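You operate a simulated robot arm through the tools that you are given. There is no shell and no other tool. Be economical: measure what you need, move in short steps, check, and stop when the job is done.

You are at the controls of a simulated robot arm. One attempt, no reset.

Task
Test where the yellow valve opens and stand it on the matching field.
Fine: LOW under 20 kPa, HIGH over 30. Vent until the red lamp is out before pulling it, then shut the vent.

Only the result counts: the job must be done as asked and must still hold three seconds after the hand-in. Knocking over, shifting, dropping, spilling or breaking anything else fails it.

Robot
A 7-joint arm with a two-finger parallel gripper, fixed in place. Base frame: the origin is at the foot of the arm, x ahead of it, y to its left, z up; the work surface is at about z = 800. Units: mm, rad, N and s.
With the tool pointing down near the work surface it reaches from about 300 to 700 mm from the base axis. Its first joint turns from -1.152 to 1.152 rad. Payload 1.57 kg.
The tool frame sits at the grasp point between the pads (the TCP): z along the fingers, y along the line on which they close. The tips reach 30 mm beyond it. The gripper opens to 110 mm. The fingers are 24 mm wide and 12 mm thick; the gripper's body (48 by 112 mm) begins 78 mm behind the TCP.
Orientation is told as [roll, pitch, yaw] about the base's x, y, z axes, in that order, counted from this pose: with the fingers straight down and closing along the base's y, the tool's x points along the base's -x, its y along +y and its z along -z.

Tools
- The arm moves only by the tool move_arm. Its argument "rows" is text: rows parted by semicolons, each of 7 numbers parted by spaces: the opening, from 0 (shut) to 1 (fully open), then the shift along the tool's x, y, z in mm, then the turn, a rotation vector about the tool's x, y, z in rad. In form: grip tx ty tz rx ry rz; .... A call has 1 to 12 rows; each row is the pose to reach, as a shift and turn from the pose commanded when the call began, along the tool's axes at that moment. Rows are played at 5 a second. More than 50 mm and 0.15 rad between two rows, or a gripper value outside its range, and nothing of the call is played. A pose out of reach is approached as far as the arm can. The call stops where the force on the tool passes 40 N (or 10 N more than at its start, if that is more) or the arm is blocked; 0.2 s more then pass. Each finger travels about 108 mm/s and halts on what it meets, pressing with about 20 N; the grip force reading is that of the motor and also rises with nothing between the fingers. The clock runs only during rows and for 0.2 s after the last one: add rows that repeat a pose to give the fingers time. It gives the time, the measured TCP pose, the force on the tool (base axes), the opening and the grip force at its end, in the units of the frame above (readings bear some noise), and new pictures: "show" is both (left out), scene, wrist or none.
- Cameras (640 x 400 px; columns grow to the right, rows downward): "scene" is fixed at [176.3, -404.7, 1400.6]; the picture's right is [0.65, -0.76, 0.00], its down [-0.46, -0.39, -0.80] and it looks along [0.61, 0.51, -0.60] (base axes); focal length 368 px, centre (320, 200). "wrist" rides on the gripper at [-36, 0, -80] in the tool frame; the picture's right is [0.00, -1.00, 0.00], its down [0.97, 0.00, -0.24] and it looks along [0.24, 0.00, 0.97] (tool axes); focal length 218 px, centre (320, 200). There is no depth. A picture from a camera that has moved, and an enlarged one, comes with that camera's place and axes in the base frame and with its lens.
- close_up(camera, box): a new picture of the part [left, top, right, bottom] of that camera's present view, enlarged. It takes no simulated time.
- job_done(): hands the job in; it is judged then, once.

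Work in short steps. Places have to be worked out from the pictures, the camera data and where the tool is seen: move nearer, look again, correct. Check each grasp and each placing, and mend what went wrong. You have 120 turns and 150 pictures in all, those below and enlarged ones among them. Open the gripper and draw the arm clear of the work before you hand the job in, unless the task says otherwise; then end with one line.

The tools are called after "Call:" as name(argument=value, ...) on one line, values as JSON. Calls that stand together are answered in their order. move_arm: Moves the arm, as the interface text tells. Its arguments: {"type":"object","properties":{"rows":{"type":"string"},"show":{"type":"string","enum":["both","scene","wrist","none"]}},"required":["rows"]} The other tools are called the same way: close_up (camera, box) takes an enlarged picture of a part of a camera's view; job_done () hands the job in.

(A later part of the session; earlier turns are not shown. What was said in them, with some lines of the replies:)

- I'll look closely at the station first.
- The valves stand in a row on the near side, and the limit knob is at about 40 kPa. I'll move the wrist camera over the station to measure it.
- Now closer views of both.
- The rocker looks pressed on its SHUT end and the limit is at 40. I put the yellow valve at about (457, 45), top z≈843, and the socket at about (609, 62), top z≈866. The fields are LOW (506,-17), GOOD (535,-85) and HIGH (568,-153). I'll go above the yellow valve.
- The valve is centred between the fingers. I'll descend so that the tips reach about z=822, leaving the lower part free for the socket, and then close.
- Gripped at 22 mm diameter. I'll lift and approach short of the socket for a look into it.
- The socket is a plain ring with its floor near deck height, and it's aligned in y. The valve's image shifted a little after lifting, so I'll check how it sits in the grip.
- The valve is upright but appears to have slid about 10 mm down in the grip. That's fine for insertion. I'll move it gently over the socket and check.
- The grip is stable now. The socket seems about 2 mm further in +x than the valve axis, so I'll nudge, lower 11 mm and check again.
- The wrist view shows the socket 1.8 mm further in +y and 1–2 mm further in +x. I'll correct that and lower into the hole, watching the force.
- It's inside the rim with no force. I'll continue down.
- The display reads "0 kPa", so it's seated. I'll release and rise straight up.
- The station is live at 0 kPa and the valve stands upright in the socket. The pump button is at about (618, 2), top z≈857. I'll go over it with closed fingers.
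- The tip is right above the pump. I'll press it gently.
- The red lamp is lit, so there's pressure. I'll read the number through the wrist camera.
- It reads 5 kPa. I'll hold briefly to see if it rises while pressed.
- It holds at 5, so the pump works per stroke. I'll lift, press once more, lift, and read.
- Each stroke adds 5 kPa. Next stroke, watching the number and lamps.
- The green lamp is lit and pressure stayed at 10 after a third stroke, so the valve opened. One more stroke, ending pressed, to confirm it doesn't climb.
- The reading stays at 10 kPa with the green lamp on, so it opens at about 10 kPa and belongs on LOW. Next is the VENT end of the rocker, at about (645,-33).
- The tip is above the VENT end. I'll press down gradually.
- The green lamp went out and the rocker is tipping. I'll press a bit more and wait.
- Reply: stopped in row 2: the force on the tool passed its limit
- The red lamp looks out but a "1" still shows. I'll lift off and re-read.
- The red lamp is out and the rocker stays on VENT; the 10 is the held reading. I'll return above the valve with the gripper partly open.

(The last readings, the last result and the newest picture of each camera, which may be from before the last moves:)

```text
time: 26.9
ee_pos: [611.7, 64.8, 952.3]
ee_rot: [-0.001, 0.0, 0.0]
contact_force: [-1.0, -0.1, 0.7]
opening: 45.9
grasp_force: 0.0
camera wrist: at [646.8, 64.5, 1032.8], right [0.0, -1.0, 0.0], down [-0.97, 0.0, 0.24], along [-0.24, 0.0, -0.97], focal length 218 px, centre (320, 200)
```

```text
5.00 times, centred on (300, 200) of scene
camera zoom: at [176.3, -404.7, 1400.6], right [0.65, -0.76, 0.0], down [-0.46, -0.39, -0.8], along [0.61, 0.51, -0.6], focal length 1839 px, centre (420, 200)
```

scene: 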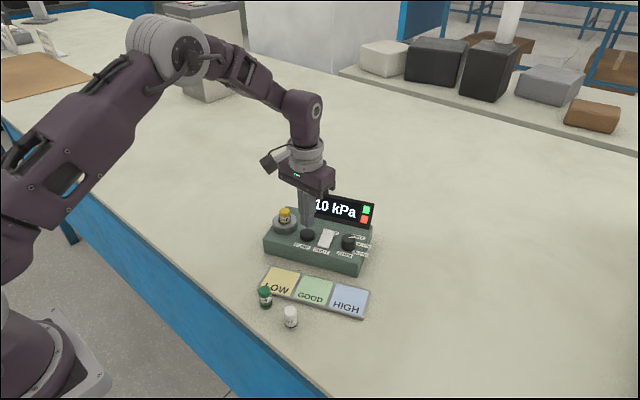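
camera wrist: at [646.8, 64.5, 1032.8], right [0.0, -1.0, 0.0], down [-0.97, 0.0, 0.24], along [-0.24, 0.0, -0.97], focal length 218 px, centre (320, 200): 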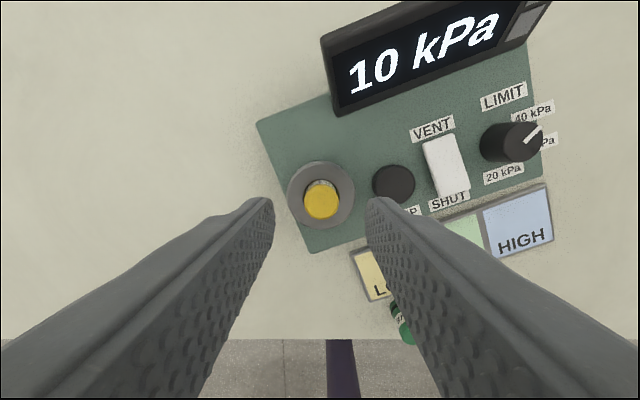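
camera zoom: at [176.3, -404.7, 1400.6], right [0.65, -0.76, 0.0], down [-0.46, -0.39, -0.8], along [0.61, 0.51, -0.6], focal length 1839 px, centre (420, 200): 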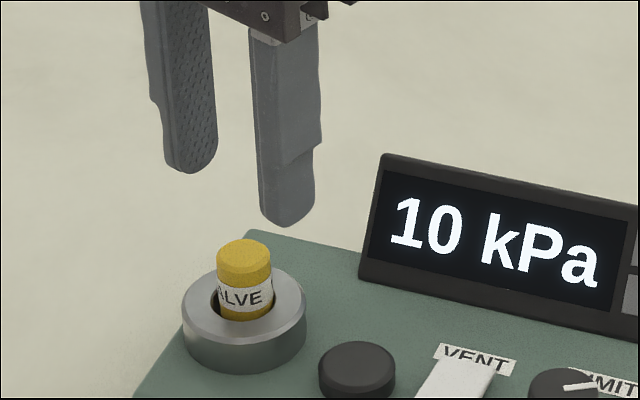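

Valve centred between the fingers. I'll descend to TCP z≈901 (tips just above the ring), grip, and lift slowly.

Call:
move_arm(rows="0.42 -0.5 0 20 0 0 0; 0.42 -0.5 0 40 0 0 0; 0.42 -0.5 0 51 0 0 0; 0.2 -0.5 0 51 0 0 0; 0 -0.5 0 51 0 0 0; 0 -0.5 0 51 0 0 0; 0 -0.5 0 51 0 0 0", show="none")

Call:
close_up(camera="scene", box=[240, 160, 360, 240])

```text
time: 28.5
ee_pos: [614.4, 65.3, 901.9]
ee_rot: [0.0, -0.001, -0.001]
contact_force: [0.5, 0.1, 1.0]
opening: 22.3
grasp_force: 19.9
```

```text
5.00 times, centred on (300, 200) of scene
camera zoom: at [176.3, -404.7, 1400.6], right [0.65, -0.76, 0.0], down [-0.46, -0.39, -0.8], along [0.61, 0.51, -0.6], focal length 1839 px, centre (420, 200)
```

zoom: 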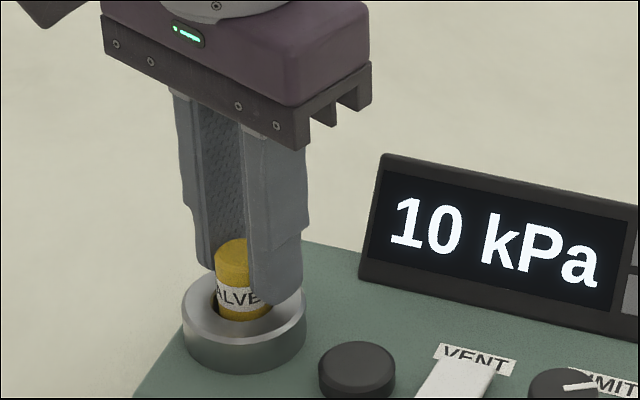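

Gripped. Lifting slowly and straight.

Call:
move_arm(rows="0 0 0 -5 0 0 0; 0 0 0 -12 0 0 0; 0 0 0 -20 0 0 0; 0 0 0 -30 0 0 0; 0 0 0 -40 0 0 0; 0 0 0 -50 0 0 0; 0 0 0 -57 0 0 0; 0 0 0 -60 0 0 0", show="wrist")

Call:
close_up(camera="scene", box=[240, 140, 360, 220])

```text
time: 30.3
ee_pos: [614.0, 66.3, 963.5]
ee_rot: [0.001, 0.002, -0.001]
contact_force: [0.1, -1.0, 0.4]
opening: 22.2
grasp_force: 19.9
camera wrist: at [648.2, 64.3, 1042.9], right [0.0, -1.0, 0.0], down [-0.97, 0.0, 0.24], along [-0.24, 0.0, -0.97], focal length 218 px, centre (320, 200)
```

wrist: 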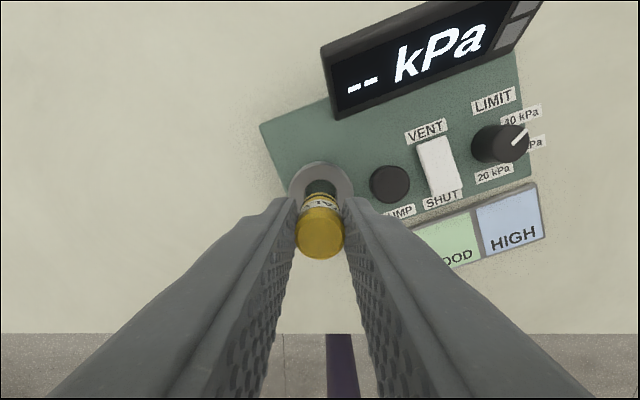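

```text
5.00 times, centred on (300, 180) of scene
camera zoom: at [176.3, -404.7, 1400.6], right [0.65, -0.76, 0.0], down [-0.46, -0.39, -0.8], along [0.61, 0.51, -0.6], focal length 1839 px, centre (420, 300)
```

zoom: 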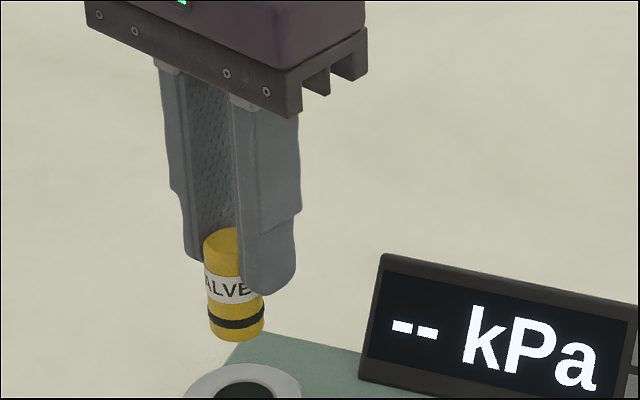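

It came out cleanly and is held upright. I'll carry it over LOW at about (506,-17).

Call:
move_arm(rows="0 20 -15 0 0 0 0; 0 42 -31 0 0 0 0; 0 64 -48 0 0 0 0; 0 86 -65 0 0 0 0; 0 100 -76 8 0 0 0; 0 108 -82 20 0 0 0; 0 108 -82 40 0 0 0; 0 108 -82 40 0 0 0", show="wrist")

Call:
close_up(camera="scene", box=[210, 190, 370, 310])

```text
time: 32.1
ee_pos: [504.0, -17.7, 924.2]
ee_rot: [0.0, -0.002, -0.001]
contact_force: [-0.3, -0.4, 0.1]
opening: 22.1
grasp_force: 19.7
camera wrist: at [540.9, -18.4, 1003.4], right [0.0, -1.0, 0.0], down [-0.97, 0.0, 0.24], along [-0.24, 0.0, -0.97], focal length 218 px, centre (320, 200)
```

wrist: 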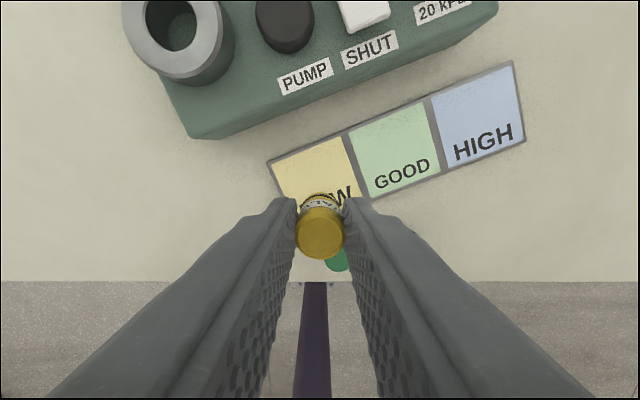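

```text
3.33 times, centred on (290, 250) of scene
camera zoom: at [176.3, -404.7, 1400.6], right [0.65, -0.76, 0.0], down [-0.46, -0.39, -0.8], along [0.61, 0.51, -0.6], focal length 1226 px, centre (420, 33)
```

zoom: 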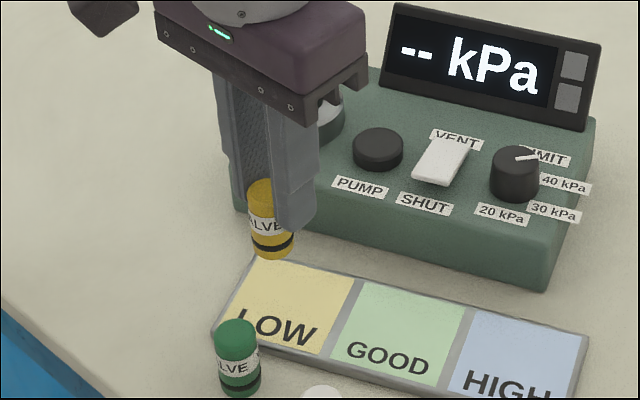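

The LOW centre comes out at about (511,-17). I'll shift +6 mm in x and descend most of the way, then check.

Call:
move_arm(rows="0 -6 0.5 0 0 0 0; 0 -6 0.5 15 0 0 0; 0 -6 0.5 30 0 0 0; 0 -6 0.5 42 0 0 0; 0 -6 0.5 45 0 0 0; 0 -6 0.5 45 0 0 0", show="wrist")

Call:
close_up(camera="scene", box=[220, 220, 340, 310])

```text
time: 33.5
ee_pos: [511.8, -17.4, 878.5]
ee_rot: [-0.001, -0.001, 0.0]
contact_force: [0.7, -0.2, -1.4]
opening: 22.1
grasp_force: 20.0
camera wrist: at [546.2, -18.0, 957.8], right [0.0, -1.0, 0.0], down [-0.97, 0.0, 0.24], along [-0.24, 0.0, -0.97], focal length 218 px, centre (320, 200)
```

wrist: 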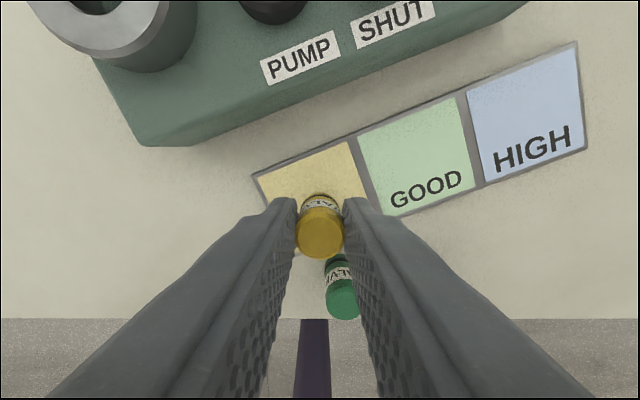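

```text
4.44 times, centred on (280, 265) of scene
camera zoom: at [176.3, -404.7, 1400.6], right [0.65, -0.76, 0.0], down [-0.46, -0.39, -0.8], along [0.61, 0.51, -0.6], focal length 1635 px, centre (498, -89)
```

zoom: 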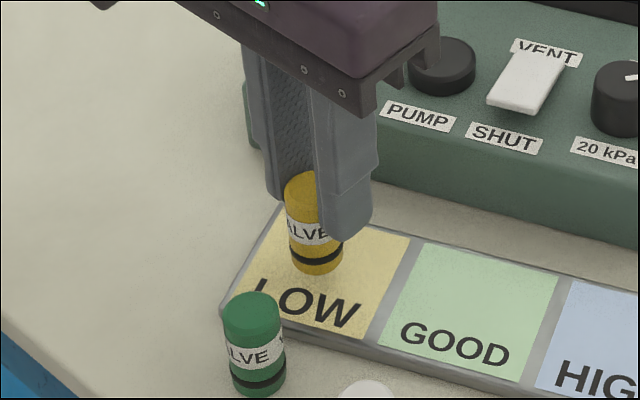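

The base is roughly 5–10 mm above the field. I'll lower in fine steps.

Call:
move_arm(rows="0 0 0 2 0 0 0; 0 0 0 4 0 0 0; 0 0 0 6 0 0 0; 0 0 0 7 0 0 0; 0 0 0 8 0 0 0", show="none")

Call:
close_up(camera="scene", box=[220, 220, 340, 310])

```text
time: 34.7
ee_pos: [510.3, -16.0, 869.8]
ee_rot: [-0.002, 0.0, 0.001]
contact_force: [0.1, -0.7, 0.0]
opening: 22.1
grasp_force: 19.6
```

```text
4.44 times, centred on (280, 265) of scene
camera zoom: at [176.3, -404.7, 1400.6], right [0.65, -0.76, 0.0], down [-0.46, -0.39, -0.8], along [0.61, 0.51, -0.6], focal length 1635 px, centre (498, -89)
```

zoom: 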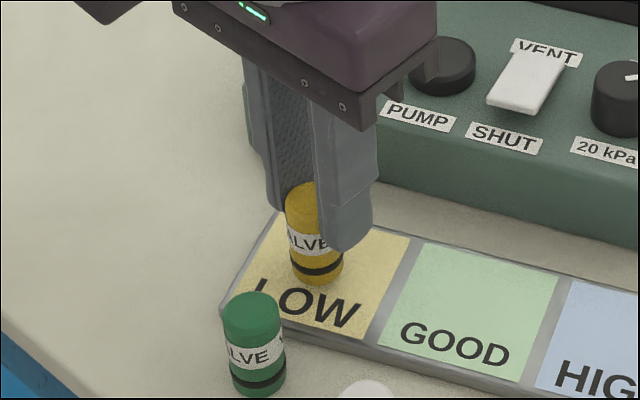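

No contact yet; continuing down in small steps until the force rises.

Call:
move_arm(rows="0 0 0 2 0 0 0; 0 0 0 4 0 0 0; 0 0 0 5 0 0 0; 0 0 0 6 0 0 0", show="none")

Call:
close_up(camera="scene", box=[220, 220, 340, 310])

```text
time: 35.7
ee_pos: [509.3, -17.4, 864.4]
ee_rot: [0.001, 0.001, 0.0]
contact_force: [-2.5, -1.8, 10.0]
opening: 22.2
grasp_force: 19.9
```

```text
4.44 times, centred on (280, 265) of scene
camera zoom: at [176.1, -404.7, 1400.6], right [0.65, -0.76, 0.0], down [-0.46, -0.39, -0.8], along [0.61, 0.51, -0.6], focal length 1635 px, centre (498, -89)
```

zoom: 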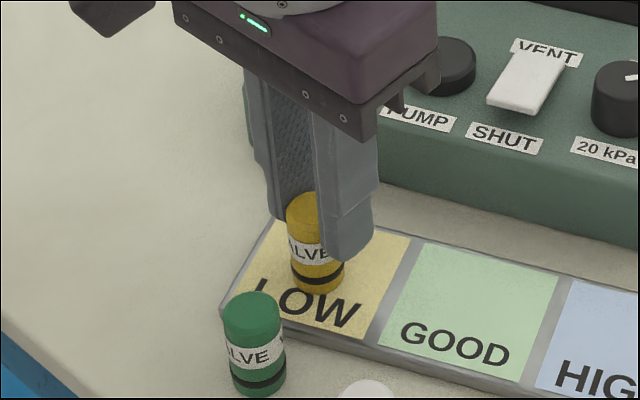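

It's touching at 10 N, standing within LOW. Release and rise.

Call:
move_arm(rows="0 0 0 -1 0 0 0; 0.25 0 0 -1 0 0 0; 0.45 0 0 -1 0 0 0; 0.45 0 0 -1 0 0 0; 0.45 0 0 -20 0 0 0; 0.45 0 0 -45 0 0 0; 0.45 0 0 -80 0 0 0; 0.45 0 0 -110 0 0 0", show="wrist")

Call:
close_up(camera="scene", box=[220, 220, 340, 310])

```text
time: 37.5
ee_pos: [511.2, -17.0, 974.0]
ee_rot: [0.001, 0.0, 0.0]
contact_force: [-0.4, 0.4, 0.5]
opening: 49.5
grasp_force: 0.0
camera wrist: at [546.6, -18.5, 1052.8], right [0.0, -1.0, 0.0], down [-0.97, 0.0, 0.24], along [-0.24, 0.0, -0.97], focal length 218 px, centre (320, 200)
```

wrist: 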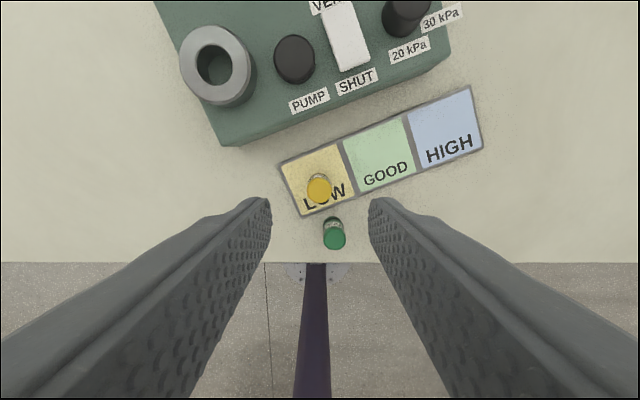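

```text
4.44 times, centred on (280, 265) of scene
camera zoom: at [176.3, -404.7, 1400.6], right [0.65, -0.76, 0.0], down [-0.46, -0.39, -0.8], along [0.61, 0.51, -0.6], focal length 1635 px, centre (498, -89)
```

zoom: 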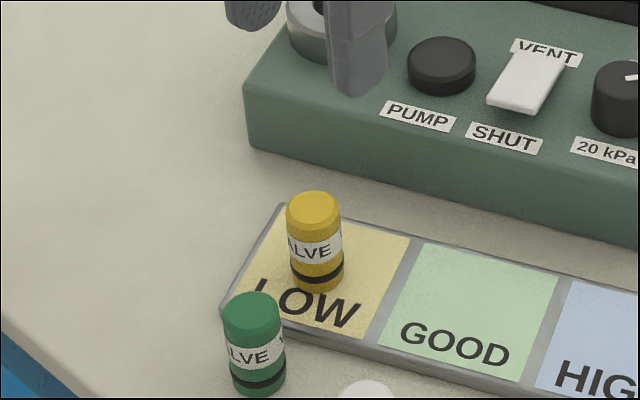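

The valve stands well inside LOW. Now to shut the vent: I'll close the fingers and go over the SHUT end at about (617,-39).

Call:
move_arm(rows="0.2 -35 -7 0 0 0 0; 0 -70 -14 0 0 0 0; 0 -106 -22 0 0 0 0; 0 -106 -22 30 0 0 0; 0 -106 -22 55 0 0 0; 0 -106 -22 55 0 0 0", show="wrist")

Call:
close_up(camera="scene", box=[240, 180, 400, 280])

```text
time: 38.9
ee_pos: [616.0, -39.3, 920.6]
ee_rot: [-0.001, 0.0, -0.001]
contact_force: [0.3, 0.1, 0.0]
opening: 0.1
grasp_force: 20.1
camera wrist: at [652.7, -39.6, 998.9], right [0.0, -1.0, 0.0], down [-0.97, 0.0, 0.24], along [-0.24, 0.0, -0.97], focal length 218 px, centre (320, 200)
```

wrist: 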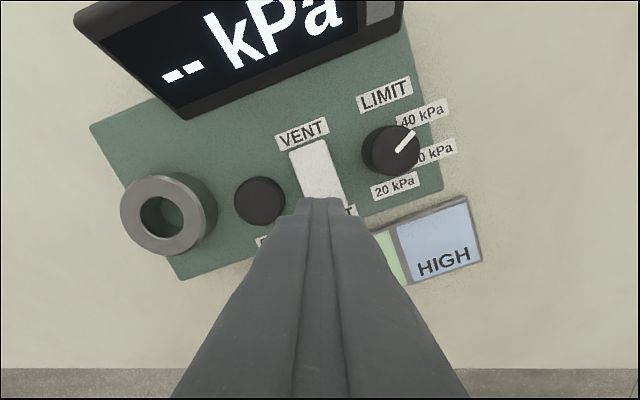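

```text
4.00 times, centred on (320, 230) of scene
camera zoom: at [176.3, -404.7, 1400.6], right [0.65, -0.76, 0.0], down [-0.46, -0.39, -0.8], along [0.61, 0.51, -0.6], focal length 1471 px, centre (320, 80)
```

zoom: 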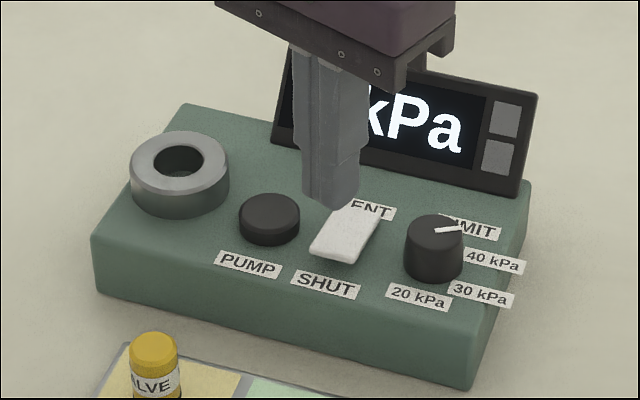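

The tip is above the SHUT end. Pressing.

Call:
move_arm(rows="0 0 0 12 0 0 0; 0 0 0 22 0 0 0; 0 0 0 28 0 0 0; 0 0 0 32 0 0 0; 0 0 0 35 0 0 0; 0 0 0 37 0 0 0; 0 0 0 39 0 0 0", show="none")

Call:
close_up(camera="scene", box=[240, 180, 400, 280])

```text
time: 40.3
ee_pos: [616.4, -39.0, 885.8]
ee_rot: [0.0, -0.002, 0.0]
contact_force: [-8.3, 0.2, 11.9]
opening: 0.3
grasp_force: 20.0
stopped in row 7: the force on the tool passed its limit (the readings are from after the stop); the commanded pose is now the measured one
```

```text
4.00 times, centred on (320, 230) of scene
camera zoom: at [175.8, -404.6, 1400.7], right [0.65, -0.76, 0.0], down [-0.46, -0.39, -0.8], along [0.61, 0.51, -0.6], focal length 1471 px, centre (320, 80)
```

zoom: 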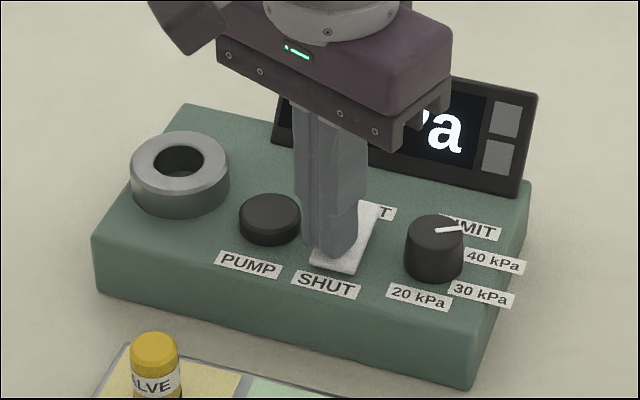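

The rocker has tipped back to SHUT. I'll lift straight up and draw the arm clear with the gripper open.

Call:
move_arm(rows="0 0 0 -30 0 0 0; 0 0 0 -70 0 0 0; 0 0 0 -115 0 0 0; 0.3 0 0 -160 0 0 0; 0.6 0 0 -200 0 0 0; 1 0 45 -200 0 0 0; 1 0 90 -200 0 0 0; 1 0 135 -200 0 0 0; 1 0 135 -200 0 0 0; 1 0 135 -200 0 0 0", show="both")

Call:
close_up(camera="scene", box=[220, 180, 400, 340])

```text
time: 42.5
ee_pos: [618.2, 96.3, 1085.3]
ee_rot: [0.001, 0.0, -0.001]
contact_force: [-0.2, -0.1, 0.1]
opening: 109.9
grasp_force: 0.0
camera wrist: at [654.0, 95.4, 1165.1], right [0.0, -1.0, 0.0], down [-0.97, 0.0, 0.24], along [-0.24, 0.0, -0.97], focal length 218 px, centre (320, 200)
```

scene: 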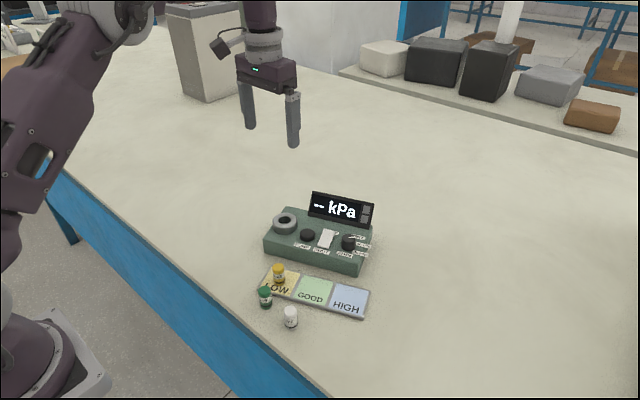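
wrist: 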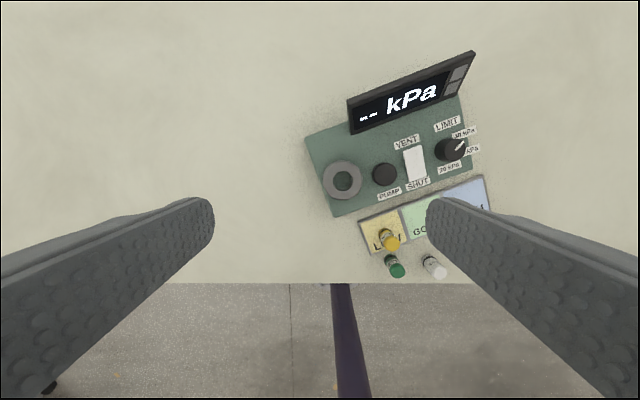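

```text
2.50 times, centred on (310, 260) of scene
camera zoom: at [176.3, -404.6, 1400.6], right [0.65, -0.76, 0.0], down [-0.46, -0.39, -0.8], along [0.61, 0.51, -0.6], focal length 920 px, centre (345, 50)
```

zoom: 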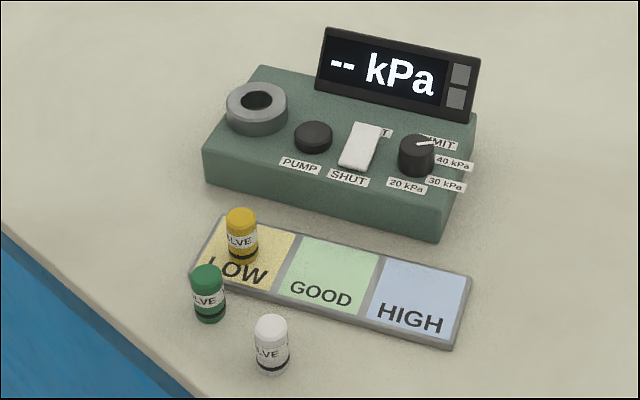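

The yellow valve stands on LOW, the vent is shut as it was at the start, the lamps are out and nothing else has moved. Handing in.

Call:
job_done()

```text
The job is handed in.
```

The yellow valve opened at about 10 kPa and now stands on LOW; I vented until the red lamp was out before pulling it, then shut the vent.
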